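You operate a simulated robot arm through the tools that you are given. There is no shell and no other tool. Be economical: measure what you need, move in short steps, check, and stop when the job is done.

You run a simulated two-armed robot. Do the job below in one go: nothing can be reset, and whatever is moved stays where it is left.

TASK
Turn the pull knob to 50. Then fetch the filter from the shelf under the steel bench and stand it on the wiper bench. Then fetch the cup and stand it on top of the wad of broke on the lay-up bench. Then take the ticket marked "B 30" from the wiper bench and put it on the ledge under the oilers. Then take the red tin and put it on top of the white block on the wiper bench. Do these in the order given. Set down upright: filter, cup, red tin.
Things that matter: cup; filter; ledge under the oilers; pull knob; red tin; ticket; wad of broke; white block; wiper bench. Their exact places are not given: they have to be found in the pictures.

The check looks at the end state, three seconds after you hand in, the way a careful person would. Anything else that was tipped, shoved, dropped, spilled or broken makes it a failure.

THE ROBOT
Two 7-joint arms with two-finger parallel grippers on one trunk, on a base that drives. Base frame: it is fixed to the floor where the robot stands at the start and does not move with it; the origin is under the middle of the robot, x ahead of it, y to its left, z up. Readings come in m, rad, newtons and seconds.
The left shoulder is at the start at [0.05, 0.165, 1.03], the right one opposite. Places, roughly: cup [0.75, 4.25, 1]; filter (4x4x11 cm) [1.7, 4.9, 0.4]; ledge under the oilers (60x17 cm) [4.32, 4.9, 0.62]; pull knob [0.8, 0, 0.9]; red tin (7x7x8 cm) [1.7, 1.8, 0.9]; ticket [1.5, 2.25, 0.75]; wad of broke (6x6x5 cm) [0.9, 4.1, 0.9]; white block (7x7x4 cm) [1.5, 2, 0.9]; wiper bench [1.5, 1.8, 0.8]. Payload 3.91 kg a hand.
The tool frame of a hand sits at the grasp point between the pads (the TCP): z along the fingers, y along the line on which they close. The tips reach 0.03 m beyond it. The gripper opens to 0.11 m. The fingers are 0.02 m wide and 0.01 m thick; the gripper's body (0.048 by 0.112 m) begins 0.055 m behind the TCP.
Orientation is that of the tool frame in the base frame, as a unit quaternion [w, x, y, z]. With the fingers straight down and closing along the base's y, the tool's x points along the base's -x, its y along +y and its z along -z.

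THE INTERFACE
- The arms move only by the tool drive_tool. It takes "left_steps", "right_steps" or both (then of equal length, played together; a hand with none holds still); each is a list of rows, each an object of numbers (a shift or turn left out is 0, a gripper value left out holds the last): "x", "y", "z": the shift along the tool's x, y, z in m; "rx", "ry", "rz": the turn, a rotation vector about the tool's x, y, z in rad; "grip": the closure, from 0 (fully open) to 1 (shut). In form: [{"x": .., "y": .., "z": .., "rx": .., "ry": .., "rz": .., "grip": ..}, ...]. A call has 1 to 20 rows; each row shifts and turns the commanded pose from where the row before left it, along the tool's axes as they then stand. Each row takes 0.2 s and may step no farther than 0.05 m and 0.15 rad from the row before; otherwise, or with a gripper value out of range, the whole call is refused. A pose out of reach is approached as far as the arm can. The call stops where the force on the tool passes 40 N (or 10 N more than at its start, if that is more) or the arm is blocked; 0.2 s more then pass. The fingers move at their own pace (about 0.045 m/s each) and stop on an object; they squeeze with about 21 N. The grip force told is the motor's: it shows also when the fingers shut on nothing. Time passes only in rows, and 0.2 s behind the last, so rows that do not move let the fingers close. It gives the time, the measured TCP pose, the force on the tool (base axes), the opening and the grip force at its end, in the units of the frame above (readings bear some noise), with the torque about the TCP (base axes, N m) and any sound that the robot's microphone picked up, and new pictures: "views" is both (left out), scene, wrist or none (wrist: the cameras of the hands that moved).
- Cameras (640 x 400 px; columns grow to the right, rows downward): "scene" is now at [0.1192, -0.0091, 1.2536]; the picture's right is [-0.09, -1.00, 0.00], its down [-0.03, 0.00, -1.00] and it looks along [1.00, -0.09, -0.03] (base axes); focal length 250 px, centre (320, 200). "left" rides on the left gripper at [0.072, -0.017, -0.103] in its tool frame; the picture's right is [0.23, 0.97, 0.00], its down [-0.76, 0.18, -0.62] and it looks along [-0.61, 0.14, 0.78] (tool axes); focal length 222 px, centre (320, 200). "right" rides on the right gripper at [0.072, 0.017, -0.103] in its tool frame; the picture's right is [-0.23, 0.97, 0.00], its down [-0.76, -0.18, -0.62] and it looks along [-0.61, -0.14, 0.78] (tool axes); focal length 222 px, centre (320, 200).
- lift_body(by): slides the trunk up (or, below 0, down) by that many m; the arms and the scene camera ride with it, the base frame stays. It gives what a move gives, with no picture.
- base_move(legs): drives the robot by 1 to 6 legs, each [ahead, left, turn to the left] in m, m and rad, along the robot's own axes; the way and the turn of a leg run together, so that a leg with both is an arc; at most 1.5 m and 3.142 rad a leg. The arms and the cameras ride along, it lands a little off, and it stops where it bumps. It gives what a move gives, and a new picture of the scene camera.
- aim_head(pan, tilt): turns the head with the scene camera to pan (to the left, within 1.396 rad either way) and tilt (down, from -0.506 to 1.204), counted from straight ahead of the robot. It gives what a move gives, and a new picture of the scene camera.
- probe_pixels(camera, pixels): there is no depth. For up to 12 entries [column, row, z] of the newest picture of that camera ("zoom" is the newest enlarged one), the place [x, y] in the base frame at which the ray of that pixel passes the height z, good to about 0.003 m. No time passes.
- inspect(camera, box): a new picture of the part [left, top, right, bottom] of that camera's present view, enlarged. No time passes.
- sign_off(): hands the job in; it is judged then, once.

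Work in short steps. Measure before you move; look again where a grasp or a placing could have gone wrong, and mend it. You have 110 turns and 260 pictures in all, those below and enlarged ones among them. Open the grippers and draw the arms clear of the work before you hand the job in, unless the task says otherwise.

The tools are called after "Emit:" by a JSON object that holds its "api" and its "payload". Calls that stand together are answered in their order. drive_tool: Moves the arms, as the interface text tells. Its arguments: {"type":"object","properties":{"left_steps":{"type":"array"},"right_steps":{"type":"array"},"views":{"type":"string","enum":["both","scene","wrist","none"]}},"required":[]} The other tools are called the same way: lift_body (by) slides the trunk up or down; base_move (legs) drives the base; aim_head (pan, tilt) turns the head that bears the scene camera; probe_pixels (camera, pixels) gives the place at which the rays of pixels pass given heights; inspect (camera, box) takes an enlarged picture of a part of a camera's view; sign_off () hands the job in.

At the start:

```text
time: 0.0
left_tcp_pos: [0.4436, 0.1836, 1.1958]
left_ee_rot: [0.0, 0.001, 1.0, 0.0]
left_force: [0.0, -0.6, 0.0]
left_moment: [-0.03, 0.0, 0.01]
left_width: 0.1098
left_gripper_force: 0.0
right_tcp_pos: [0.3808, -0.1698, 1.2445]
right_ee_rot: [0.0, 0.001, 1.0, 0.001]
right_force: [-1.1, -0.2, -0.1]
right_moment: [0.01, 0.01, 0.0]
right_width: 0.11
right_gripper_force: 0.1
trunk travel left (down, up): [-0.25, 0.253]
robot x, y, heading: [-0.0008, 0.0006, -0.0]
head pan, tilt: [-0.094, 0.03]
```

scene: 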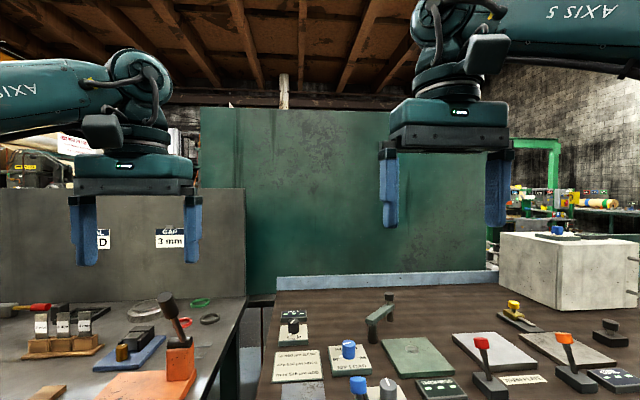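
right: 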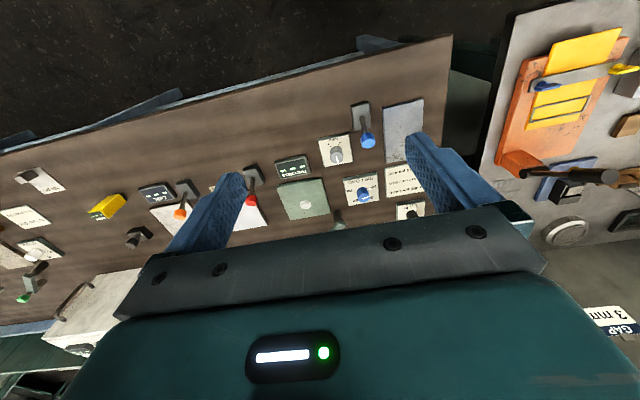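
left: 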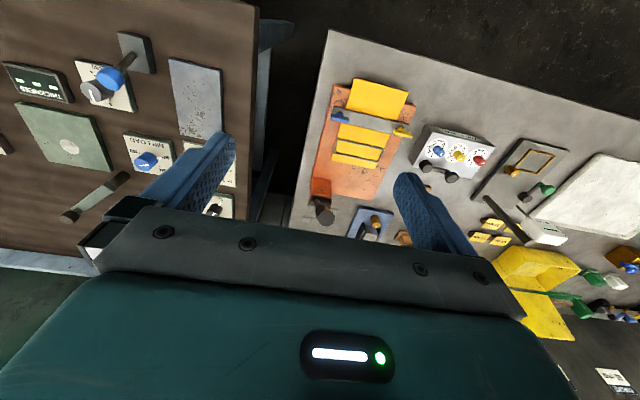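

The benches ahead hold many knobs; I need to find the pull knob near [0.8,0,0.9]. I tilt the head down to see the controls.

Emit:
{"api": "aim_head", "payload": {"pan": 0.0, "tilt": 0.6}}

```text
time: 1.0
left_tcp_pos: [0.4446, 0.1835, 1.1955]
left_ee_rot: [0.0, 0.0, 1.0, 0.0]
left_force: [0.9, 0.9, -0.8]
left_moment: [0.02, -0.04, 0.02]
left_width: 0.1101
left_gripper_force: 0.1
right_tcp_pos: [0.3803, -0.1704, 1.2449]
right_ee_rot: [0.0, 0.001, 1.0, 0.001]
right_force: [-0.8, -0.7, -1.0]
right_moment: [-0.01, 0.02, 0.04]
right_width: 0.1099
right_gripper_force: 0.0
trunk travel left (down, up): [-0.25, 0.253]
robot x, y, heading: [-0.0007, -0.0011, 0.001]
head pan, tilt: [0.0, 0.6]
```

scene: 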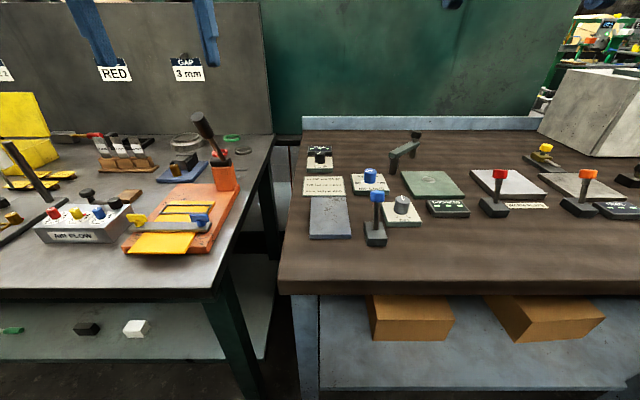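

Several knobs sit at the bench's left edge (columns 300-440); I enlarge that area to read labels.

Emit:
{"api": "inspect", "payload": {"camera": "scene", "box": [290, 120, 450, 250]}}

Emit:
{"api": "inspect", "payload": {"camera": "scene", "box": [440, 120, 640, 250]}}

Emit:
{"api": "probe_pixels", "payload": {"camera": "scene", "pixels": [[400, 205, 0.85], [370, 175, 0.85], [320, 155, 0.85], [400, 205, 0.9], [300, 293, 0.8], [320, 130, 0.8]]}}

```text
3.08 times, centred on (370, 185) of scene
```

zoom: 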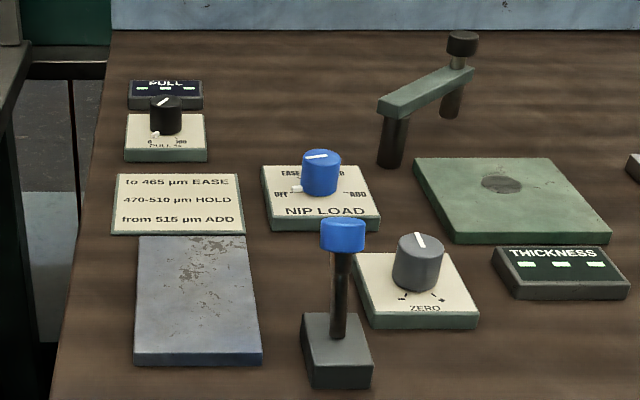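

```text
3.08 times, centred on (540, 185) of scene
```

zoom: 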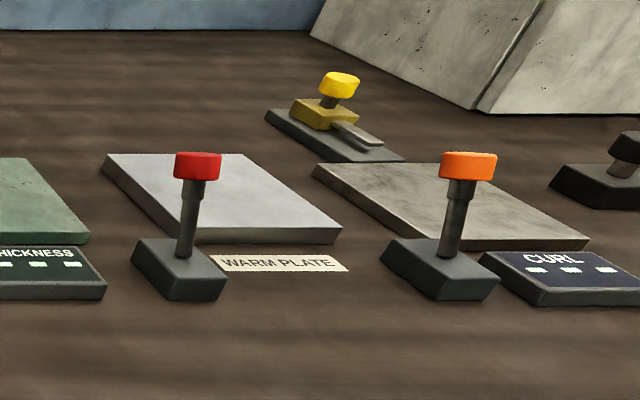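

```text
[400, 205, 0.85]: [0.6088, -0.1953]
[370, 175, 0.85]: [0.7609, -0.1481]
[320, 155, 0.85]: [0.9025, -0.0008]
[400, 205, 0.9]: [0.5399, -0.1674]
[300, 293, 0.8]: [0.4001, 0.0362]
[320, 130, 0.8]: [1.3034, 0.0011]
```

The black knob on the "PULL N?" plate (col 320,row 155) with a readout marked PULL is the target. I zoom in to read its scale.

Emit:
{"api": "inspect", "payload": {"camera": "scene", "box": [300, 140, 340, 165]}}

Emit:
{"api": "probe_pixels", "payload": {"camera": "scene", "pixels": [[320, 151, 0.85], [307, 168, 0.8], [332, 168, 0.8], [307, 168, 0.75], [332, 168, 0.75], [320, 168, 0.77], [315, 163, 0.77]]}}

```text
16.00 times, centred on (320, 152) of scene
```

zoom: 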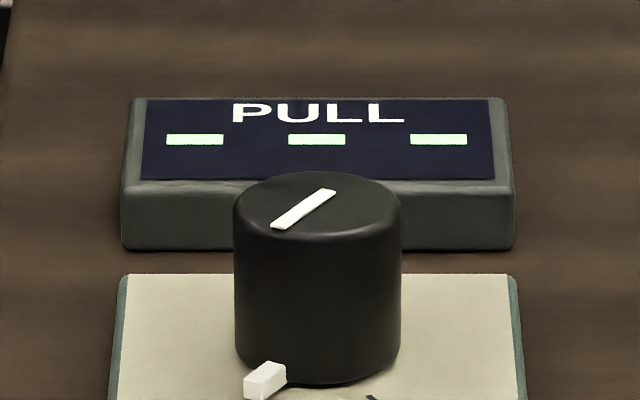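

```text
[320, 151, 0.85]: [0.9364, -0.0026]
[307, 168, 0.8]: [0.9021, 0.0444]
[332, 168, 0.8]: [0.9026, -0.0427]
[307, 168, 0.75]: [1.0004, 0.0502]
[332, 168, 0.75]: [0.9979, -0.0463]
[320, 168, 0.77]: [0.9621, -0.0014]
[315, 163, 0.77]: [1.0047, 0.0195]
```

I compare the NIP LOAD knob and PULL knob in the left wrist view with the scene view to find the heights.

Emit:
{"api": "inspect", "payload": {"camera": "left", "box": [100, 100, 260, 220]}}

Emit:
{"api": "probe_pixels", "payload": {"camera": "left", "pixels": [[145, 159, 0.75], [145, 159, 0.8], [145, 159, 0.85], [145, 159, 0.9]]}}

Emit:
{"api": "probe_pixels", "payload": {"camera": "scene", "pixels": [[371, 171, 0.75], [371, 171, 0.8], [371, 171, 0.85], [371, 171, 0.9]]}}

```text
3.33 times, centred on (180, 160) of left
```

zoom: 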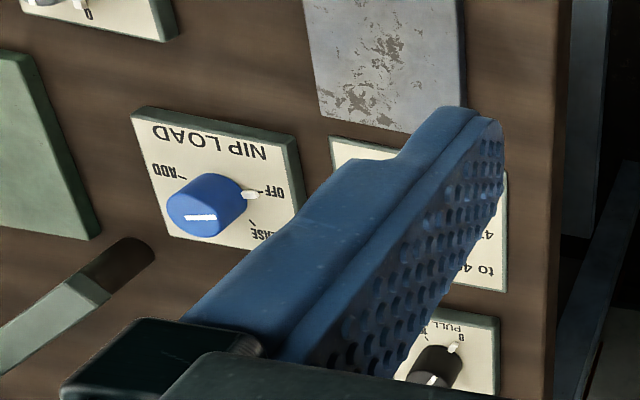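

```text
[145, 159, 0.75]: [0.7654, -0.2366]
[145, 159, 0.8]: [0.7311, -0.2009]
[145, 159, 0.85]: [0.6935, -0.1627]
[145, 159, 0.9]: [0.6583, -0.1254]
```

```text
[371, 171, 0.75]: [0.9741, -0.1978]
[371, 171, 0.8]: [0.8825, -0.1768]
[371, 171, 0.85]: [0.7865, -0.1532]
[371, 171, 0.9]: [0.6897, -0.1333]
```

Heights agree at z≈0.91 for knob tops, so the PULL knob is at about [0.81, 0]. I drive a little closer to the bench and move the left hand toward it.

Emit:
{"api": "base_move", "payload": {"legs": [[0.15, 0.0, 0.0]]}}

Emit:
{"api": "drive_tool", "payload": {"left_steps": [{"x": -0.04, "y": -0.03}, {"x": -0.04, "y": -0.03}, {"x": -0.03, "y": -0.03}], "views": "both"}}

```text
time: 2.5
left_tcp_pos: [0.5492, 0.1791, 1.196]
left_ee_rot: [0.001, 0.003, 1.0, 0.0]
left_force: [-0.1, -0.3, 0.4]
left_moment: [0.01, -0.01, 0.0]
left_width: 0.1099
left_gripper_force: 0.0
right_tcp_pos: [0.4825, -0.1748, 1.2455]
right_ee_rot: [0.001, 0.003, 1.0, 0.001]
right_force: [-0.3, -0.2, -0.1]
right_moment: [-0.02, 0.01, 0.03]
right_width: 0.1098
right_gripper_force: 0.0
trunk travel left (down, up): [-0.25, 0.253]
robot x, y, heading: [0.1053, -0.0029, -0.002]
head pan, tilt: [0.0, 0.6]
stopped in leg 1: the robot was blocked; the commanded pose is now the measured one
```

scene: 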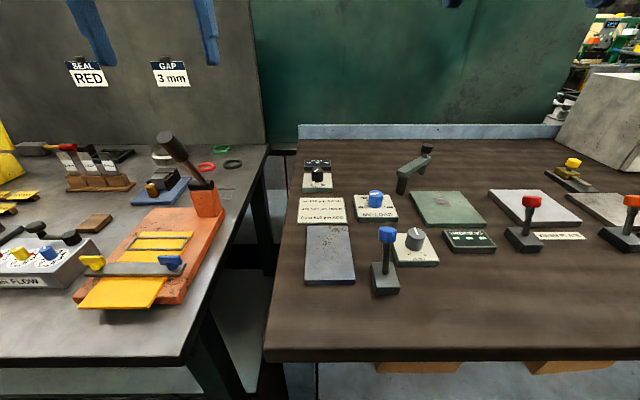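

```text
time: 3.3
left_tcp_pos: [0.6376, 0.1072, 1.1894]
left_ee_rot: [0.001, 0.004, 1.0, -0.002]
left_force: [0.2, 0.4, -1.0]
left_moment: [-0.05, 0.01, 0.0]
left_width: 0.1103
left_gripper_force: 0.2
left hand out of reach, approached as far as the arm can: row 3
right_tcp_pos: [0.4843, -0.1729, 1.2461]
right_ee_rot: [0.001, 0.004, 1.0, -0.001]
right_force: [-0.6, 0.7, 0.6]
right_moment: [-0.03, 0.02, -0.02]
right_width: 0.11
right_gripper_force: 0.1
trunk travel left (down, up): [-0.25, 0.253]
robot x, y, heading: [0.1034, -0.0, -0.004]
head pan, tilt: [0.0, 0.6]
```

scene: 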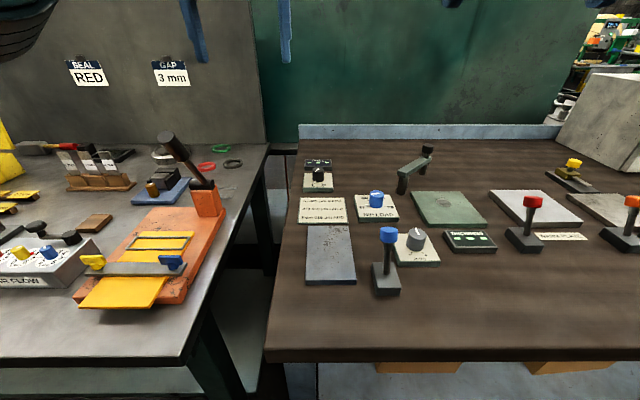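
left: 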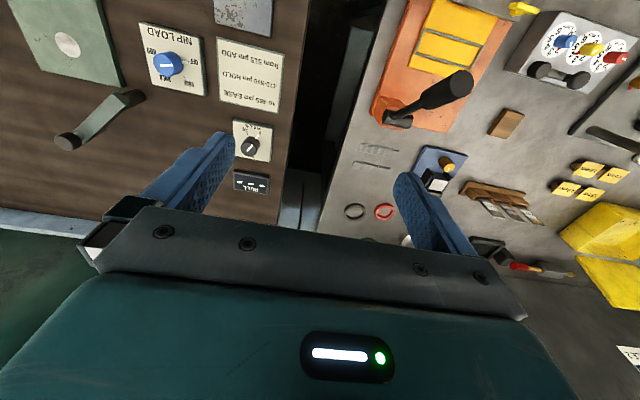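

The base is blocked at x≈0.105. The left view now shows the PULL knob at (250,146); I zoom and triangulate.

Emit:
{"api": "inspect", "payload": {"camera": "left", "box": [220, 110, 284, 150]}}

Emit:
{"api": "probe_pixels", "payload": {"camera": "left", "pixels": [[251, 145, 0.85], [251, 145, 0.88], [251, 145, 0.91], [251, 145, 0.94]]}}

Emit:
{"api": "probe_pixels", "payload": {"camera": "scene", "pixels": [[318, 175, 0.85], [318, 175, 0.88], [318, 175, 0.91], [318, 175, 0.94], [264, 350, 0.87]]}}

```text
10.00 times, centred on (252, 130) of left
```

zoom: 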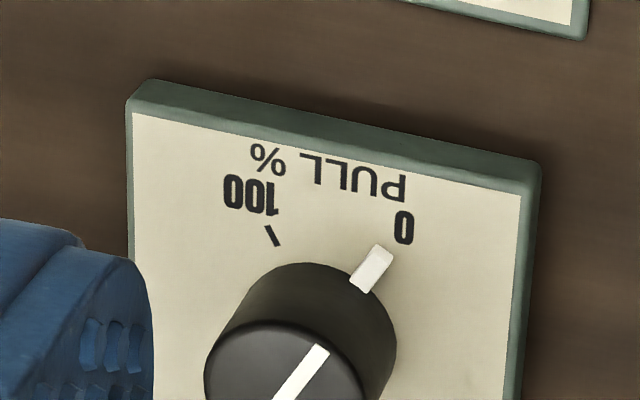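

```text
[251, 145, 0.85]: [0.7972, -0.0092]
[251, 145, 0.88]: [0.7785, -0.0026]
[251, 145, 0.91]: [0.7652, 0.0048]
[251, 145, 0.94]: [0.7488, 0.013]
```

```text
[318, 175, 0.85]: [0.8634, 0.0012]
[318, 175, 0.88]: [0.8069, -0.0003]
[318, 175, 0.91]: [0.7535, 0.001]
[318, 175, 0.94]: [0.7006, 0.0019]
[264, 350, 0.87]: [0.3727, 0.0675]
```

The scale runs 0 (front-left, current) clockwise to 100 (front-right), so 50 points away (+x). Knob top ≈[0.768,0.002,0.903]; I lower the hand and see how far it reaches.

Emit:
{"api": "drive_tool", "payload": {"left_steps": [{"z": 0.04, "y": -0.035}, {"z": 0.04, "y": -0.035}, {"z": 0.04, "y": -0.035}, {"x": -0.04, "z": 0.02}, {"x": -0.04, "z": 0.02}, {"x": -0.03}, {"x": -0.02}], "views": "wrist"}}

```text
refused: row 1 steps farther than a row can; nothing moved
```

Row 1 exceeded 0.05 m; shrinking steps.

Emit:
{"api": "drive_tool", "payload": {"left_steps": [{"z": 0.03, "y": -0.03}, {"z": 0.03, "y": -0.03}, {"z": 0.03, "y": -0.03}, {"z": 0.03, "y": -0.01}, {"x": -0.03, "z": 0.02}, {"x": -0.03, "z": 0.02}, {"x": -0.03}, {"x": -0.02}], "views": "wrist"}}

```text
time: 5.1
left_tcp_pos: [0.6925, 0.0051, 1.0305]
left_ee_rot: [0.001, 0.003, 1.0, 0.001]
left_force: [0.0, 0.7, 0.6]
left_moment: [0.0, 0.04, -0.01]
left_width: 0.1102
left_gripper_force: 0.0
left hand out of reach, approached as far as the arm can: row 6, 7, 8
right_tcp_pos: [0.483, -0.175, 1.2452]
right_ee_rot: [0.0, 0.003, 1.0, 0.0]
right_force: [-0.5, 0.1, -0.1]
right_moment: [-0.01, -0.01, 0.0]
right_width: 0.1098
right_gripper_force: 0.0
trunk travel left (down, up): [-0.25, 0.253]
robot x, y, heading: [0.1053, 0.0002, -0.002]
head pan, tilt: [0.0, 0.6]
```

left: 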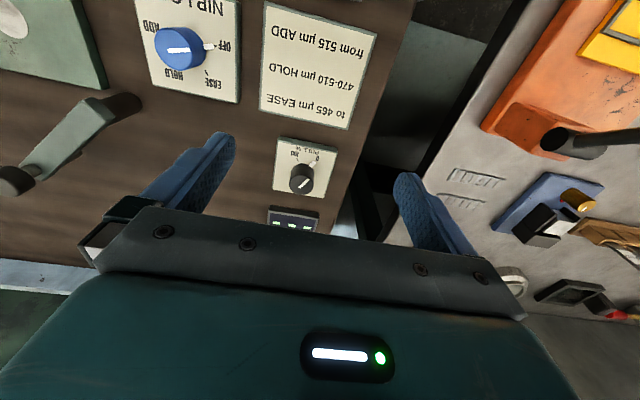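

Vertical reach falls ~7 cm short. Turning the base right brings the left shoulder toward the knob; first I lift and retract the left hand, and re-measure the knob (302,178) now.

Emit:
{"api": "probe_pixels", "payload": {"camera": "left", "pixels": [[303, 180, 0.89], [303, 180, 0.9], [303, 180, 0.91], [294, 190, 0.87], [318, 160, 0.87]]}}

Emit:
{"api": "drive_tool", "payload": {"left_steps": [{"z": -0.05}, {"z": -0.05}, {"z": -0.04, "x": 0.03}, {"x": 0.05}, {"x": 0.05}, {"x": 0.02, "y": 0.04}, {"y": 0.05}], "views": "none"}}

Emit:
{"api": "base_move", "payload": {"legs": [[-0.03, 0, 0], [0, 0, -0.7]]}}

```text
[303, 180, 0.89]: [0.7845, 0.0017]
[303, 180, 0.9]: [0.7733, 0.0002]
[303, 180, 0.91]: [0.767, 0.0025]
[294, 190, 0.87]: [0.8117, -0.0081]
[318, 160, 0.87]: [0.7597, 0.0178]
```

```text
time: 6.7
left_tcp_pos: [0.5243, 0.0973, 1.1121]
left_ee_rot: [0.001, 0.004, 1.0, 0.0]
left_force: [-0.4, 1.1, -0.4]
left_moment: [-0.01, 0.0, -0.01]
left_width: 0.1101
left_gripper_force: 0.0
left hand out of reach, approached as far as the arm can: row 1, 2
right_tcp_pos: [0.4823, -0.1735, 1.2451]
right_ee_rot: [0.001, 0.004, 1.0, 0.001]
right_force: [0.2, -0.1, -0.1]
right_moment: [-0.01, -0.02, -0.02]
right_width: 0.1102
right_gripper_force: 0.0
trunk travel left (down, up): [-0.25, 0.253]
robot x, y, heading: [0.1048, 0.0017, -0.003]
head pan, tilt: [0.0, 0.6]
```

```text
time: 9.4
left_tcp_pos: [0.4583, -0.2006, 1.1123]
left_ee_rot: [0.001, 0.347, 0.938, 0.0]
left_force: [-0.1, -0.5, 0.5]
left_moment: [-0.01, -0.02, -0.02]
left_width: 0.1099
left_gripper_force: 0.0
right_tcp_pos: [0.251, -0.3788, 1.2454]
right_ee_rot: [0.002, 0.346, 0.938, 0.0]
right_force: [-0.3, -0.7, 0.0]
right_moment: [0.01, 0.0, 0.0]
right_width: 0.1099
right_gripper_force: 0.1
trunk travel left (down, up): [-0.25, 0.253]
robot x, y, heading: [0.0687, 0.0031, -0.706]
head pan, tilt: [0.0, 0.6]
```

scene: 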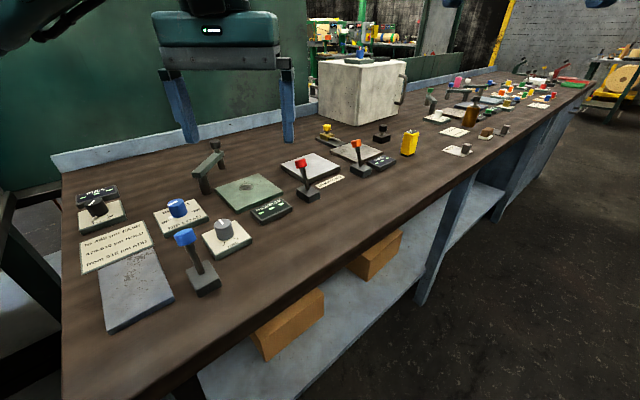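

I move slightly nearer and turn a bit more to gain reach.

Emit:
{"api": "base_move", "payload": {"legs": [[0, 0, -0.3], [0.02, 0.034, 0]]}}

```text
time: 11.4
left_tcp_pos: [0.4145, -0.3043, 1.1116]
left_ee_rot: [-0.001, 0.482, 0.876, -0.001]
left_force: [-0.3, -0.7, -0.1]
left_moment: [-0.01, 0.04, 0.01]
left_width: 0.11
left_gripper_force: 0.1
right_tcp_pos: [0.1635, -0.4132, 1.2446]
right_ee_rot: [0.002, 0.483, 0.876, 0.0]
right_force: [0.2, -0.4, 0.3]
right_moment: [0.02, 0.02, 0.04]
right_width: 0.1101
right_gripper_force: 0.2
trunk travel left (down, up): [-0.25, 0.253]
robot x, y, heading: [0.1, -0.001, -1.006]
head pan, tilt: [0.0, 0.6]
stopped in leg 2: the robot was blocked; the commanded pose is now the measured one
```

scene: 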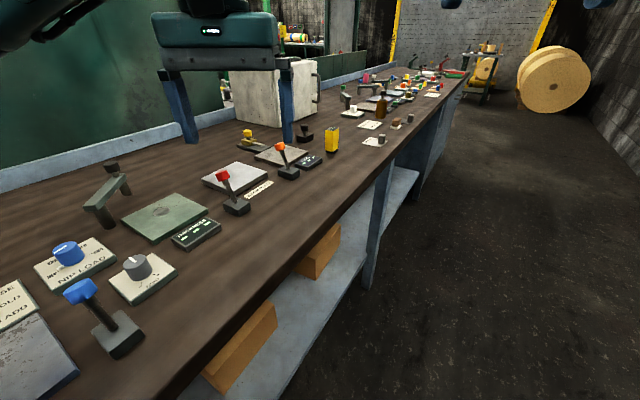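

The tool x/y axes in base are now (-.535,.844) and (.844,.535). I move the left hand over the knob at safe height.

Emit:
{"api": "drive_tool", "payload": {"left_steps": [{"y": 0.046, "x": 0.007}, {"y": 0.046, "x": 0.007}, {"y": 0.046, "x": 0.007}, {"y": 0.046, "x": 0.007}, {"y": 0.046, "x": 0.007}, {"y": 0.046, "x": 0.007}, {"y": 0.046, "x": 0.007}, {"y": 0.046, "x": 0.007}, {"y": 0.046, "x": 0.007}, {"y": 0.046, "x": 0.005}], "views": "wrist"}}

Emit:
{"api": "aim_head", "payload": {"pan": 0.95, "tilt": 0.5}}

```text
time: 13.6
left_tcp_pos: [0.7147, -0.0391, 1.0982]
left_ee_rot: [0.001, 0.48, 0.877, -0.001]
left_force: [0.2, 0.1, 0.2]
left_moment: [-0.05, -0.02, 0.01]
left_width: 0.1099
left_gripper_force: 0.1
left hand out of reach, approached as far as the arm can: row 9, 10
right_tcp_pos: [0.1636, -0.413, 1.2449]
right_ee_rot: [0.0, 0.482, 0.876, 0.0]
right_force: [0.0, 0.2, 0.3]
right_moment: [-0.03, 0.02, 0.05]
right_width: 0.1101
right_gripper_force: 0.0
trunk travel left (down, up): [-0.25, 0.253]
robot x, y, heading: [0.1023, -0.002, -1.005]
head pan, tilt: [0.0, 0.6]
```

left: 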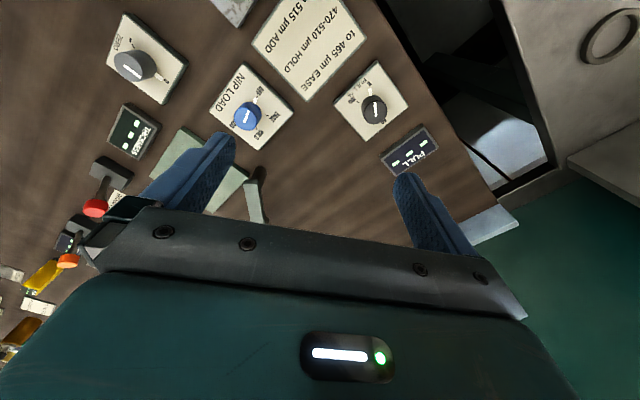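

```text
time: 14.9
left_tcp_pos: [0.714, -0.0388, 1.097]
left_ee_rot: [0.0, 0.48, 0.877, 0.0]
left_force: [0.4, -0.5, -0.3]
left_moment: [-0.02, 0.02, -0.01]
left_width: 0.1101
left_gripper_force: 0.0
right_tcp_pos: [0.1653, -0.4141, 1.245]
right_ee_rot: [0.0, 0.483, 0.876, 0.001]
right_force: [0.4, -0.4, -0.5]
right_moment: [0.01, -0.03, -0.02]
right_width: 0.1099
right_gripper_force: 0.0
trunk travel left (down, up): [-0.25, 0.253]
robot x, y, heading: [0.1046, -0.0009, -1.011]
head pan, tilt: [0.949, 0.499]
```

scene: 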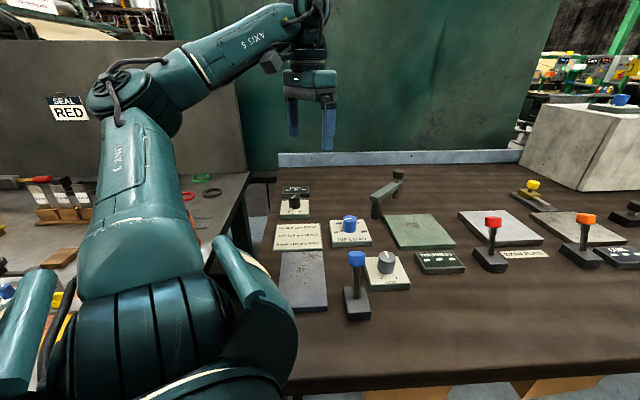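

Still slightly short at this height, but the wrist is above shoulder level; lowering the hand should help. I descend toward z≈1.0 and continue to the knob.

Emit:
{"api": "drive_tool", "payload": {"left_steps": [{"z": 0.05}, {"z": 0.04}, {"y": 0.03}, {"y": 0.03}, {"y": 0.008}], "views": "wrist"}}

```text
time: 16.1
left_tcp_pos: [0.7329, -0.0237, 1.0038]
left_ee_rot: [-0.001, 0.48, 0.877, 0.001]
left_force: [-0.2, -0.2, 0.3]
left_moment: [-0.02, 0.0, 0.01]
left_width: 0.1098
left_gripper_force: 0.0
left hand out of reach, approached as far as the arm can: row 3, 4, 5
right_tcp_pos: [0.1632, -0.4152, 1.2446]
right_ee_rot: [0.001, 0.482, 0.876, 0.001]
right_force: [-0.7, -0.7, 0.6]
right_moment: [-0.01, 0.02, 0.0]
right_width: 0.1098
right_gripper_force: 0.0
trunk travel left (down, up): [-0.25, 0.253]
robot x, y, heading: [0.0982, -0.0055, -1.007]
head pan, tilt: [0.949, 0.499]
```

left: 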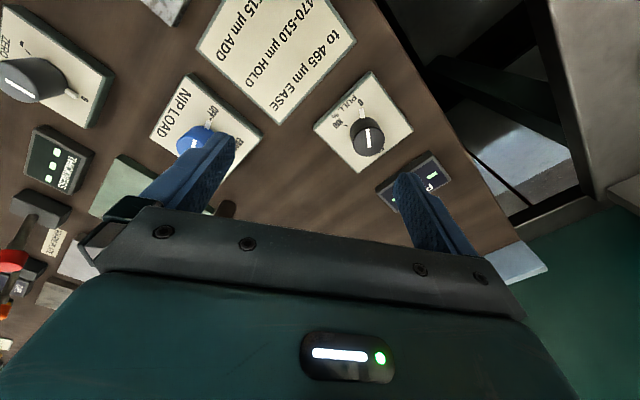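

Still 4.5 cm short at z=1.0. I raise the trunk by 0.12 so the arm is more level, then compensate and push on.

Emit:
{"api": "lift_body", "payload": {"by": 0.12}}

Emit:
{"api": "drive_tool", "payload": {"left_steps": [{"z": 0.05}, {"z": 0.05}, {"z": 0.03}, {"y": 0.02}, {"y": 0.02}, {"y": 0.012}], "views": "wrist"}}

```text
time: 17.6
left_tcp_pos: [0.7348, -0.0227, 1.1244]
left_ee_rot: [-0.001, 0.48, 0.877, -0.001]
left_force: [0.3, 0.0, 0.7]
left_moment: [-0.05, -0.01, 0.0]
left_width: 0.1099
left_gripper_force: 0.0
right_tcp_pos: [0.1637, -0.4134, 1.3646]
right_ee_rot: [0.0, 0.482, 0.876, 0.0]
right_force: [0.4, 0.0, -0.6]
right_moment: [0.02, 0.01, 0.0]
right_width: 0.1104
right_gripper_force: 0.0
trunk travel left (down, up): [-0.37, 0.133]
robot x, y, heading: [0.1036, -0.0026, -1.011]
head pan, tilt: [0.949, 0.499]
```

```text
time: 19.0
left_tcp_pos: [0.7353, -0.0238, 0.9911]
left_ee_rot: [0.0, 0.48, 0.877, 0.0]
left_force: [0.1, -0.5, 0.4]
left_moment: [0.0, -0.01, 0.02]
left_width: 0.1104
left_gripper_force: 0.0
left hand out of reach, approached as far as the arm can: row 4, 5, 6
right_tcp_pos: [0.1634, -0.4137, 1.3642]
right_ee_rot: [0.0, 0.483, 0.876, -0.001]
right_force: [0.6, -0.6, 0.2]
right_moment: [0.01, 0.0, -0.01]
right_width: 0.11
right_gripper_force: 0.0
trunk travel left (down, up): [-0.37, 0.133]
robot x, y, heading: [0.1032, -0.0032, -1.008]
head pan, tilt: [0.949, 0.499]
```

left: 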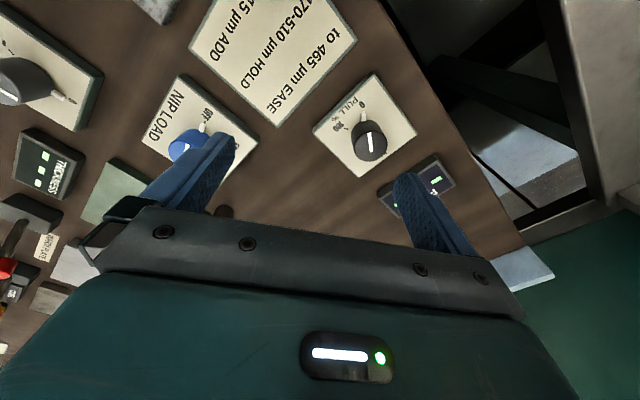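

Reach seems limited by arm side angle rather than distance; a heading of about -0.6 should be better. I raise and retract the hand, then turn the base back by 0.4.

Emit:
{"api": "drive_tool", "payload": {"left_steps": [{"z": -0.05}, {"z": -0.05}, {"z": -0.04}, {"y": -0.05}, {"y": -0.05}, {"y": -0.05}, {"y": -0.05}], "views": "none"}}

Emit:
{"api": "base_move", "payload": {"legs": [[0, 0, 0.4]]}}

```text
time: 20.6
left_tcp_pos: [0.5638, -0.1349, 1.1199]
left_ee_rot: [-0.001, 0.48, 0.877, 0.0]
left_force: [0.5, -0.3, -0.4]
left_moment: [0.01, -0.03, 0.0]
left_width: 0.1101
left_gripper_force: 0.1
left hand out of reach, approached as far as the arm can: row 3
right_tcp_pos: [0.164, -0.414, 1.3654]
right_ee_rot: [0.0, 0.482, 0.876, 0.0]
right_force: [-0.3, 0.4, -0.5]
right_moment: [-0.02, 0.02, -0.05]
right_width: 0.1096
right_gripper_force: 0.0
trunk travel left (down, up): [-0.37, 0.133]
robot x, y, heading: [0.103, 0.0023, -1.001]
head pan, tilt: [0.949, 0.499]
```

```text
time: 22.1
left_tcp_pos: [0.5789, 0.0555, 1.12]
left_ee_rot: [0.0, 0.298, 0.955, -0.002]
left_force: [-0.5, -0.3, 0.1]
left_moment: [-0.01, 0.01, 0.0]
left_width: 0.1095
left_gripper_force: 0.1
right_tcp_pos: [0.319, -0.3581, 1.3637]
right_ee_rot: [0.001, 0.3, 0.954, 0.0]
right_force: [0.2, -0.3, -0.3]
right_moment: [-0.02, -0.01, 0.0]
right_width: 0.11
right_gripper_force: 0.1
trunk travel left (down, up): [-0.37, 0.133]
robot x, y, heading: [0.1065, -0.0001, -0.613]
head pan, tilt: [0.949, 0.499]
```

scene: 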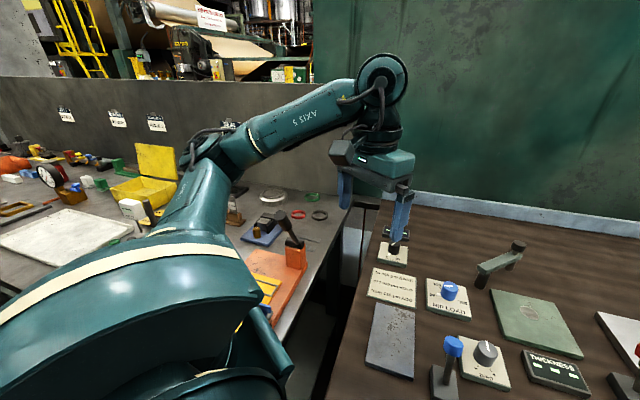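

Tool axes now x=(-.822,.569), y=(.569,.822). I move the hand to above the knob.

Emit:
{"api": "drive_tool", "payload": {"left_steps": [{"z": 0.04, "y": 0.015}, {"z": 0.04, "y": 0.02}, {"z": 0.04, "y": 0.02}, {"x": -0.04, "y": 0.01}, {"x": -0.04}, {"x": -0.04}, {"x": -0.04}, {"x": -0.027}], "views": "wrist"}}

```text
time: 23.9
left_tcp_pos: [0.7724, -0.0087, 0.9964]
left_ee_rot: [-0.002, 0.301, 0.954, 0.002]
left_force: [0.1, -1.4, -0.1]
left_moment: [0.05, 0.08, 0.03]
left_width: 0.1098
left_gripper_force: 0.0
right_tcp_pos: [0.3226, -0.3678, 1.3603]
right_ee_rot: [-0.004, 0.302, 0.953, 0.002]
right_force: [1.1, -1.0, -0.7]
right_moment: [0.02, 0.09, -0.04]
right_width: 0.1099
right_gripper_force: 0.1
trunk travel left (down, up): [-0.37, 0.133]
robot x, y, heading: [0.1049, -0.0022, -0.616]
head pan, tilt: [0.949, 0.499]
```

left: 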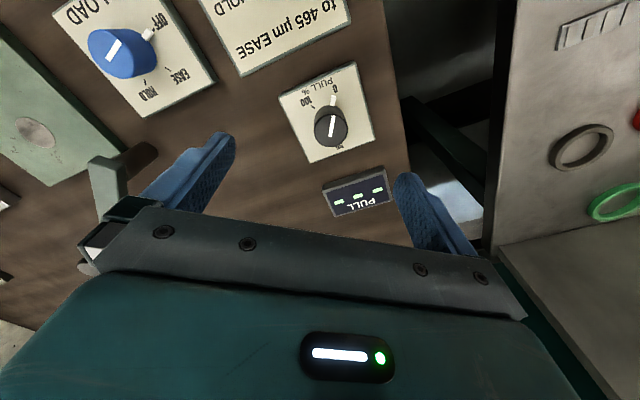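

It reaches. I zoom in on the knob plate to see the mark near the far side.

Emit:
{"api": "inspect", "payload": {"camera": "left", "box": [270, 60, 400, 170]}}

Emit:
{"api": "probe_pixels", "payload": {"camera": "left", "pixels": [[331, 126, 0.91], [331, 126, 0.9], [331, 137, 0.88], [335, 98, 0.88], [335, 98, 0.87], [316, 110, 0.88], [339, 146, 0.87], [279, 96, 0.87], [357, 62, 0.87], [375, 140, 0.87], [307, 162, 0.87]]}}

```text
3.64 times, centred on (335, 115) of left
```

zoom: 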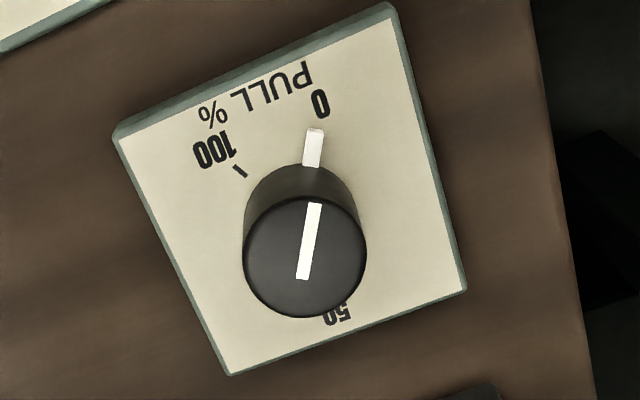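

```text
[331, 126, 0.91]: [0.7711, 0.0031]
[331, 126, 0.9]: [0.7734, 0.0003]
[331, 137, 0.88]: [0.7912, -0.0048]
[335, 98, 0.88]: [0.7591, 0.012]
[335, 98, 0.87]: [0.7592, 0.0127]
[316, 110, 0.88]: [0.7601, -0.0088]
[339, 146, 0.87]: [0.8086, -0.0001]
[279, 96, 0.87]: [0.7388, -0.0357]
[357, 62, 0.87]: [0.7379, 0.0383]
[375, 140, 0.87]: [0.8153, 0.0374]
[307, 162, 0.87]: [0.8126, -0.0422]
```

"50" is confirmed at the far side (+x), "0" is 31° off the front. Knob centre ≈[0.775,0], top ≈0.905; I align, partly close, turn back a bit and lower to TCP z≈0.918.

Emit:
{"api": "drive_tool", "payload": {"left_steps": [{"x": 0.003, "y": 0.0085, "rz": -0.14, "grip": 0.4}, {"rz": -0.14}, {"rz": -0.14}, {"rz": -0.14}, {"z": 0.03}, {"z": 0.02}], "views": "both"}}

```text
time: 25.4
left_tcp_pos: [0.7711, 0.0097, 0.9512]
left_ee_rot: [0.001, 0.022, 1.0, 0.0]
left_force: [0.1, -0.5, -1.1]
left_moment: [0.01, -0.02, -0.01]
left_width: 0.0662
left_gripper_force: 0.0
right_tcp_pos: [0.3185, -0.359, 1.3647]
right_ee_rot: [0.002, 0.3, 0.954, 0.0]
right_force: [-0.1, 0.5, -1.2]
right_moment: [0.01, 0.01, 0.01]
right_width: 0.1099
right_gripper_force: 0.1
trunk travel left (down, up): [-0.37, 0.133]
robot x, y, heading: [0.1038, -0.0036, -0.611]
head pan, tilt: [0.949, 0.499]
```

scene: 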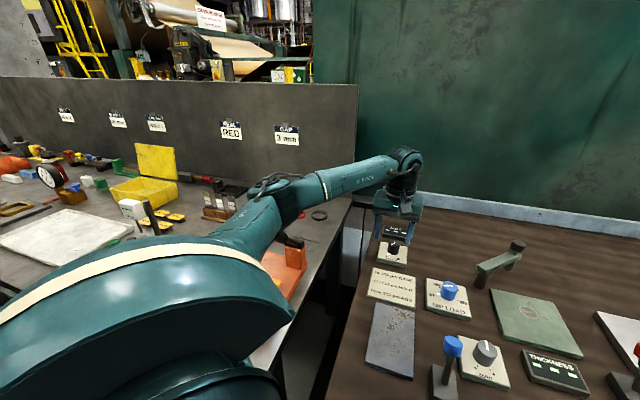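
left: 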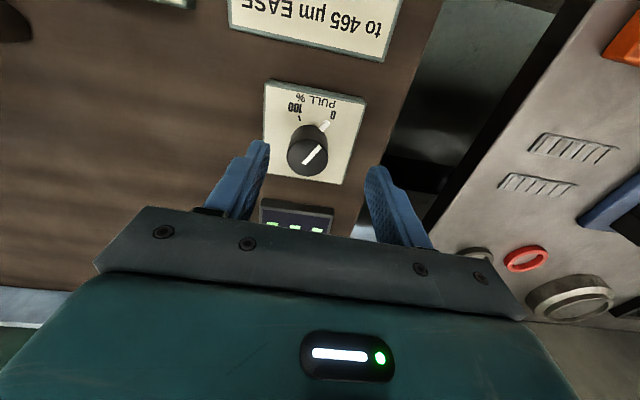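

Hand aligned with y; I check the knob position again from here (top centre pixel ≈(307,157)).

Emit:
{"api": "probe_pixels", "payload": {"camera": "left", "pixels": [[307, 157, 0.905], [307, 157, 0.9], [329, 121, 0.875], [298, 120, 0.875], [262, 146, 0.93], [375, 170, 0.93]]}}

Emit:
{"api": "inspect", "payload": {"camera": "left", "box": [240, 70, 400, 190]}}

```text
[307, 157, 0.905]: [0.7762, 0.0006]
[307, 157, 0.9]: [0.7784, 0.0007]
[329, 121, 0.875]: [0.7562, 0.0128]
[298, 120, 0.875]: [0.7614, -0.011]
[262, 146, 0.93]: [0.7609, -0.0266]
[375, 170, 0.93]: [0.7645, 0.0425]
```

```text
3.33 times, centred on (320, 130) of left
```

zoom: 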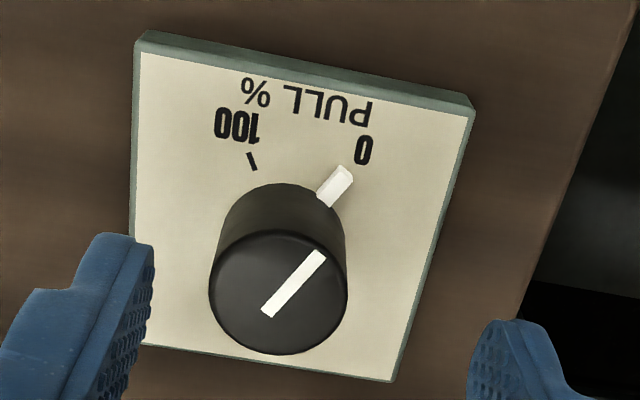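

Knob axis ≈[0.7765,0.001]; I correct (-0.005, -0.009), lower 0.033 and close.

Emit:
{"api": "drive_tool", "payload": {"left_steps": [{"x": -0.005, "y": -0.0085, "z": 0.01}, {"z": 0.023}, {"grip": 0.75}, {"grip": 0.9}, {"grip": 0.9}, {}], "views": "wrist"}}

```text
time: 26.8
left_tcp_pos: [0.7776, 0.0005, 0.9184]
left_ee_rot: [0.0, 0.022, 1.0, 0.0]
left_force: [-0.4, -3.1, -1.6]
left_moment: [0.45, -0.61, 0.02]
left_width: 0.0296
left_gripper_force: 45.3
right_tcp_pos: [0.3197, -0.3574, 1.3643]
right_ee_rot: [0.001, 0.3, 0.954, 0.0]
right_force: [0.4, -0.1, 0.2]
right_moment: [0.0, 0.04, 0.01]
right_width: 0.1099
right_gripper_force: 0.1
trunk travel left (down, up): [-0.37, 0.133]
robot x, y, heading: [0.1061, -0.0034, -0.611]
head pan, tilt: [0.949, 0.499]
```

left: 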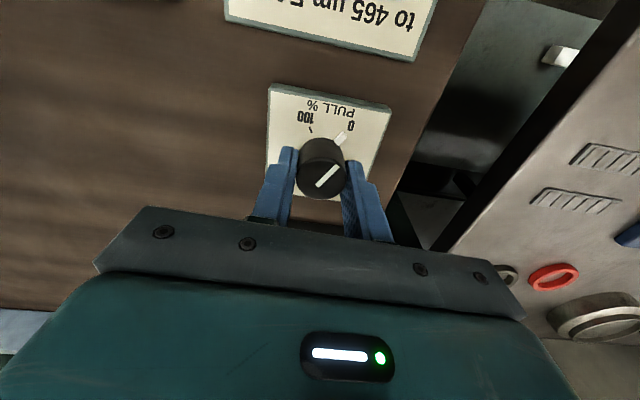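

The knob is gripped. I turn 1.4 rad clockwise in small rows and look.

Emit:
{"api": "drive_tool", "payload": {"left_steps": [{"rz": 0.1}, {"rz": 0.1}, {"rz": 0.1}, {"rz": 0.1}, {"rz": 0.1}, {"rz": 0.1}, {"rz": 0.1}, {"rz": 0.1}, {"rz": 0.1}, {"rz": 0.1}, {"rz": 0.1}, {"rz": 0.1}, {"rz": 0.1}, {"rz": 0.1}], "views": "both"}}

```text
time: 29.6
left_tcp_pos: [0.7733, 0.0015, 0.9199]
left_ee_rot: [0.007, 0.388, 0.922, 0.005]
left_force: [10.6, -6.5, -13.2]
left_moment: [-1.33, -0.09, 0.02]
left_width: 0.0294
left_gripper_force: 44.5
left hand out of reach, approached as far as the arm can: row 8, 9, 10, 11, 12, 13, 14
right_tcp_pos: [0.3207, -0.3594, 1.3649]
right_ee_rot: [0.0, 0.3, 0.954, -0.001]
right_force: [-1.0, 0.8, -0.4]
right_moment: [-0.03, -0.03, 0.01]
right_width: 0.1099
right_gripper_force: 0.1
trunk travel left (down, up): [-0.37, 0.133]
robot x, y, heading: [0.1036, -0.0022, -0.608]
head pan, tilt: [0.949, 0.499]
stopped in row 14 (left hand): the force on the tool passed its limit (the readings are from after the stop); the commanded pose is now the measured one
```

scene: 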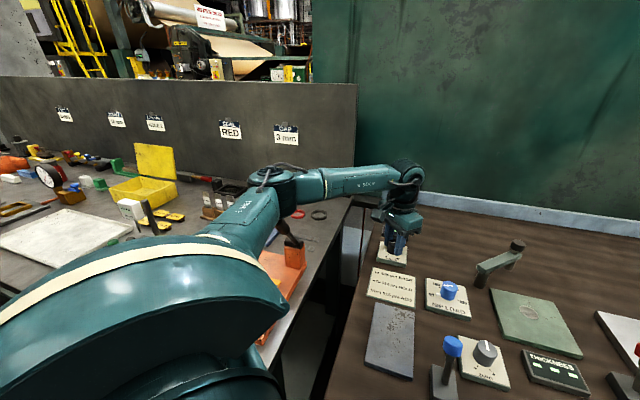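
left: 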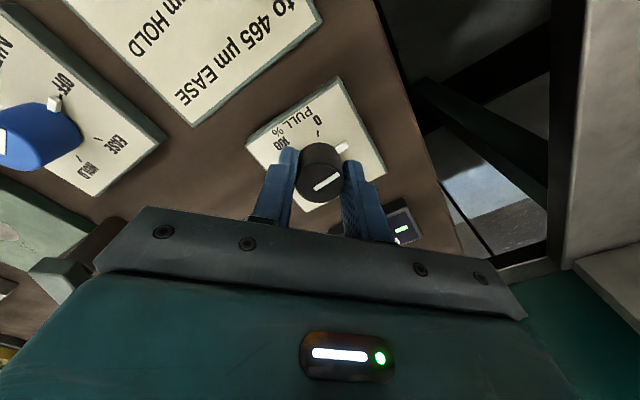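

Knob turned ~0.75 rad before the wrist hit its limit. I release, lift slightly, turn the hand back 1.5 rad and look.

Emit:
{"api": "drive_tool", "payload": {"left_steps": [{"grip": 0.45}, {}, {"z": -0.03}, {"rz": -0.15}, {"rz": -0.15}, {"rz": -0.15}, {"rz": -0.15}, {"rz": -0.15}, {"rz": -0.15}, {"rz": -0.15}, {"rz": -0.15}, {"rz": -0.15}, {"rz": -0.15}], "views": "wrist"}}

```text
time: 32.4
left_tcp_pos: [0.7688, 0.0029, 0.9535]
left_ee_rot: [0.009, -0.345, 0.939, 0.0]
left_force: [0.6, 0.1, 0.7]
left_moment: [0.01, -0.02, -0.01]
left_width: 0.0608
left_gripper_force: 0.1
right_tcp_pos: [0.3172, -0.3588, 1.3659]
right_ee_rot: [0.001, 0.301, 0.954, 0.0]
right_force: [-1.0, 0.4, -0.2]
right_moment: [0.04, 0.01, -0.03]
right_width: 0.1097
right_gripper_force: 0.0
trunk travel left (down, up): [-0.37, 0.133]
robot x, y, heading: [0.1078, -0.0046, -0.608]
head pan, tilt: [0.949, 0.499]
```

left: 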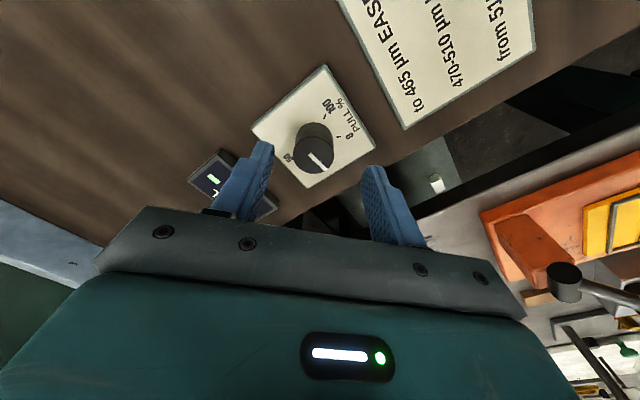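

The hand turned back freely. I turn another 0.45 rad back and recentre over the knob axis.

Emit:
{"api": "drive_tool", "payload": {"left_steps": [{"rz": -0.15}, {"rz": -0.15}, {"rz": -0.15}, {"x": -0.0014, "y": -0.0078}], "views": "wrist"}}

Emit:
{"api": "inspect", "payload": {"camera": "left", "box": [240, 70, 400, 190]}}

```text
time: 33.4
left_tcp_pos: [0.7783, 0.001, 0.954]
left_ee_rot: [0.008, -0.545, 0.838, -0.002]
left_force: [0.6, 0.1, 0.4]
left_moment: [0.0, -0.04, 0.0]
left_width: 0.0606
left_gripper_force: 0.0
right_tcp_pos: [0.3186, -0.3581, 1.3661]
right_ee_rot: [0.002, 0.301, 0.954, 0.0]
right_force: [0.4, 0.3, -0.9]
right_moment: [0.0, -0.01, 0.01]
right_width: 0.11
right_gripper_force: 0.1
trunk travel left (down, up): [-0.37, 0.133]
robot x, y, heading: [0.1017, -0.0009, -0.611]
head pan, tilt: [0.949, 0.499]
```

left: 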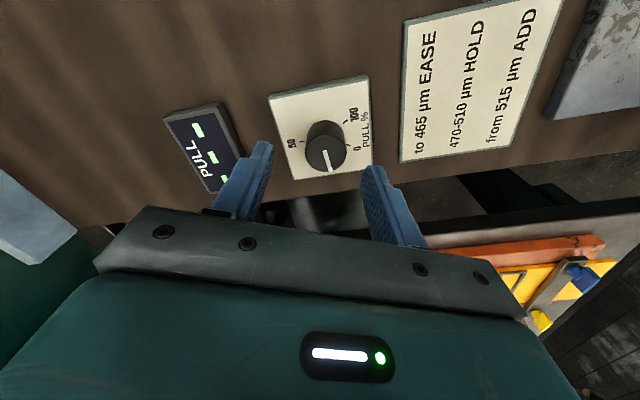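

```text
3.33 times, centred on (320, 130) of left
```

zoom: 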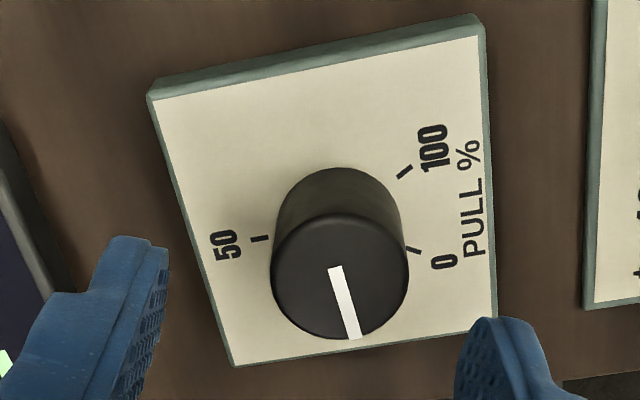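

I measure the line's ends, ticks and knob centre through the zoom picture.

Emit:
{"api": "probe_pixels", "payload": {"camera": "zoom", "pixels": [[335, 268, 0.905], [353, 337, 0.905], [340, 277, 0.905], [253, 239, 0.875], [266, 238, 0.875], [411, 249, 0.875], [421, 252, 0.875], [398, 177, 0.875], [411, 167, 0.875]]}}

```text
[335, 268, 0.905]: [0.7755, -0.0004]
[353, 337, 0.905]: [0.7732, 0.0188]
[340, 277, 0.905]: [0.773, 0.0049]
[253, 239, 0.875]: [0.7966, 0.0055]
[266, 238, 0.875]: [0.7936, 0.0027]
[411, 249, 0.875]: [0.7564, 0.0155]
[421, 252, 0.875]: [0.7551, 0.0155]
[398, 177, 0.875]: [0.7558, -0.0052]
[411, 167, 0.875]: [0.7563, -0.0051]
```

The indicator is at ~97° from the 50 mark. I lower, grip, and turn 1.7 rad clockwise.

Emit:
{"api": "drive_tool", "payload": {"left_steps": [{"z": 0.02}, {"z": 0.016}, {"grip": 0.9}, {"grip": 0.9}, {}, {}, {"rz": 0.1}, {"rz": 0.1}, {"rz": 0.1}, {"rz": 0.1}, {"rz": 0.1}, {"rz": 0.1}, {"rz": 0.1}, {"rz": 0.1}, {"rz": 0.1}, {"rz": 0.1}], "views": "wrist"}}

Emit:
{"api": "drive_tool", "payload": {"left_steps": [{"rz": 0.1}, {"rz": 0.1}, {"rz": 0.1}, {"rz": 0.1}, {"rz": 0.1}, {"rz": 0.1}, {"rz": 0.1}], "views": "wrist"}}

Emit:
{"api": "inspect", "payload": {"camera": "left", "box": [240, 70, 400, 210]}}

```text
time: 36.8
left_tcp_pos: [0.7769, -0.0002, 0.917]
left_ee_rot: [0.008, -0.074, 0.997, 0.002]
left_force: [-21.2, 4.4, -11.4]
left_moment: [-0.67, -0.05, -0.01]
left_width: 0.0299
left_gripper_force: 44.8
right_tcp_pos: [0.3169, -0.357, 1.3653]
right_ee_rot: [0.0, 0.3, 0.954, 0.0]
right_force: [0.7, -0.3, -0.4]
right_moment: [0.01, -0.01, 0.0]
right_width: 0.11
right_gripper_force: 0.1
trunk travel left (down, up): [-0.37, 0.133]
robot x, y, heading: [0.1053, -0.0048, -0.608]
head pan, tilt: [0.949, 0.499]
```

left: 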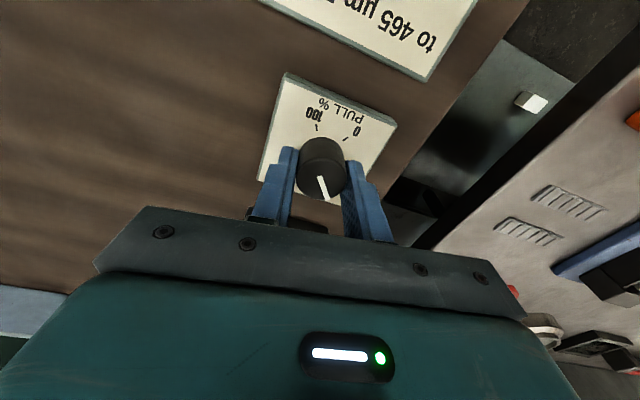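

```text
time: 38.4
left_tcp_pos: [0.7786, -0.0026, 0.9173]
left_ee_rot: [0.007, 0.274, 0.962, 0.004]
left_force: [-11.0, -13.4, -11.5]
left_moment: [-1.87, -0.29, 0.08]
left_width: 0.0294
left_gripper_force: 44.9
right_tcp_pos: [0.3184, -0.3592, 1.3651]
right_ee_rot: [0.0, 0.301, 0.954, 0.0]
right_force: [0.1, 0.1, 0.1]
right_moment: [0.0, 0.0, 0.0]
right_width: 0.1098
right_gripper_force: 0.1
trunk travel left (down, up): [-0.37, 0.133]
robot x, y, heading: [0.1034, -0.0021, -0.611]
head pan, tilt: [0.949, 0.499]
```

left: 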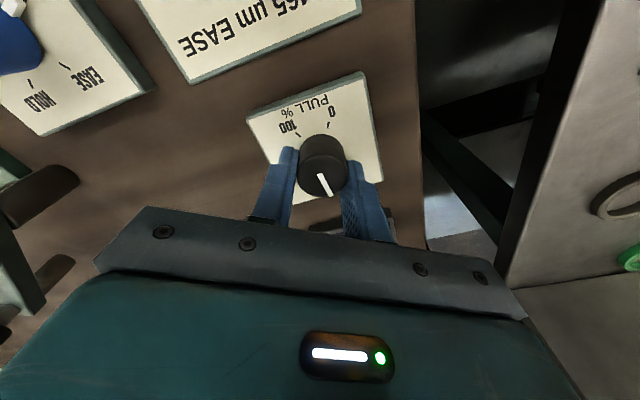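

```text
2.86 times, centred on (320, 140) of left
```

zoom: 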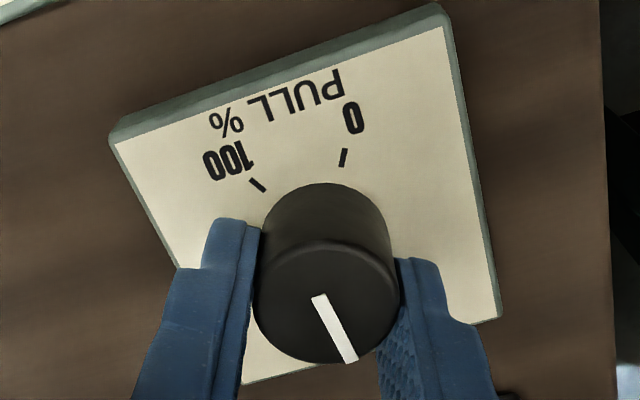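

I measure the line direction through the zoom.

Emit:
{"api": "probe_pixels", "payload": {"camera": "zoom", "pixels": [[318, 296, 0.905], [351, 361, 0.905], [115, 140, 0.87], [243, 380, 0.87], [442, 27, 0.87], [499, 315, 0.87]]}}

```text
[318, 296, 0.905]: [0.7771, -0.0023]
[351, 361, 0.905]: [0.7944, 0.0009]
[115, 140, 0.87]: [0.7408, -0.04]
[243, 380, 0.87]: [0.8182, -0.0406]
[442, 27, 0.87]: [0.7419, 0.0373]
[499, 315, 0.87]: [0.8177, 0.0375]
```

The line is ~10° short of the 50 mark; I turn 0.18 more.

Emit:
{"api": "drive_tool", "payload": {"left_steps": [{"rz": 0.09}, {"rz": 0.09}, {}], "views": "none"}}

Emit:
{"api": "inspect", "payload": {"camera": "left", "box": [240, 70, 400, 210]}}

```text
time: 39.2
left_tcp_pos: [0.7784, -0.0046, 0.9172]
left_ee_rot: [0.006, 0.358, 0.934, 0.004]
left_force: [-5.8, -20.4, -4.9]
left_moment: [-1.7, 0.41, 0.11]
left_width: 0.0293
left_gripper_force: 45.4
right_tcp_pos: [0.3175, -0.3609, 1.3656]
right_ee_rot: [0.0, 0.3, 0.954, 0.001]
right_force: [-0.3, 0.3, -0.3]
right_moment: [-0.03, 0.0, -0.01]
right_width: 0.1101
right_gripper_force: 0.0
trunk travel left (down, up): [-0.37, 0.133]
robot x, y, heading: [0.1045, -0.0049, -0.616]
head pan, tilt: [0.949, 0.499]
```

```text
2.86 times, centred on (320, 140) of left
```

zoom: 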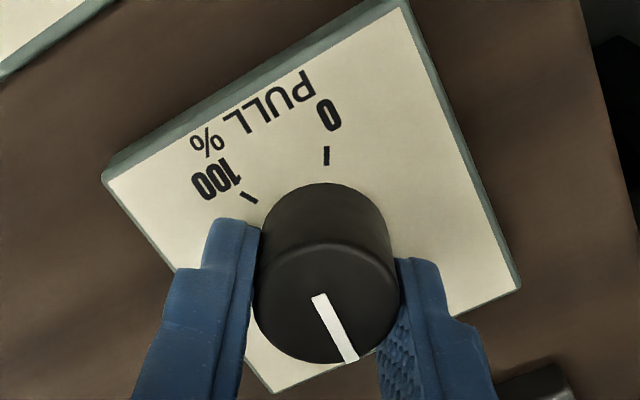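

Emit:
{"api": "probe_pixels", "payload": {"camera": "zoom", "pixels": [[318, 296, 0.905], [351, 361, 0.905], [105, 175, 0.87], [272, 390, 0.87], [402, 10, 0.87], [520, 285, 0.87]]}}

```text
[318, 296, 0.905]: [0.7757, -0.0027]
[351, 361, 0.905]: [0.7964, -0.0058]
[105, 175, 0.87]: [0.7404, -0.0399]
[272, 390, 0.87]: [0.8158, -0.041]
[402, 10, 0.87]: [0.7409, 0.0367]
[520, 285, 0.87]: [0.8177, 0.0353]
```

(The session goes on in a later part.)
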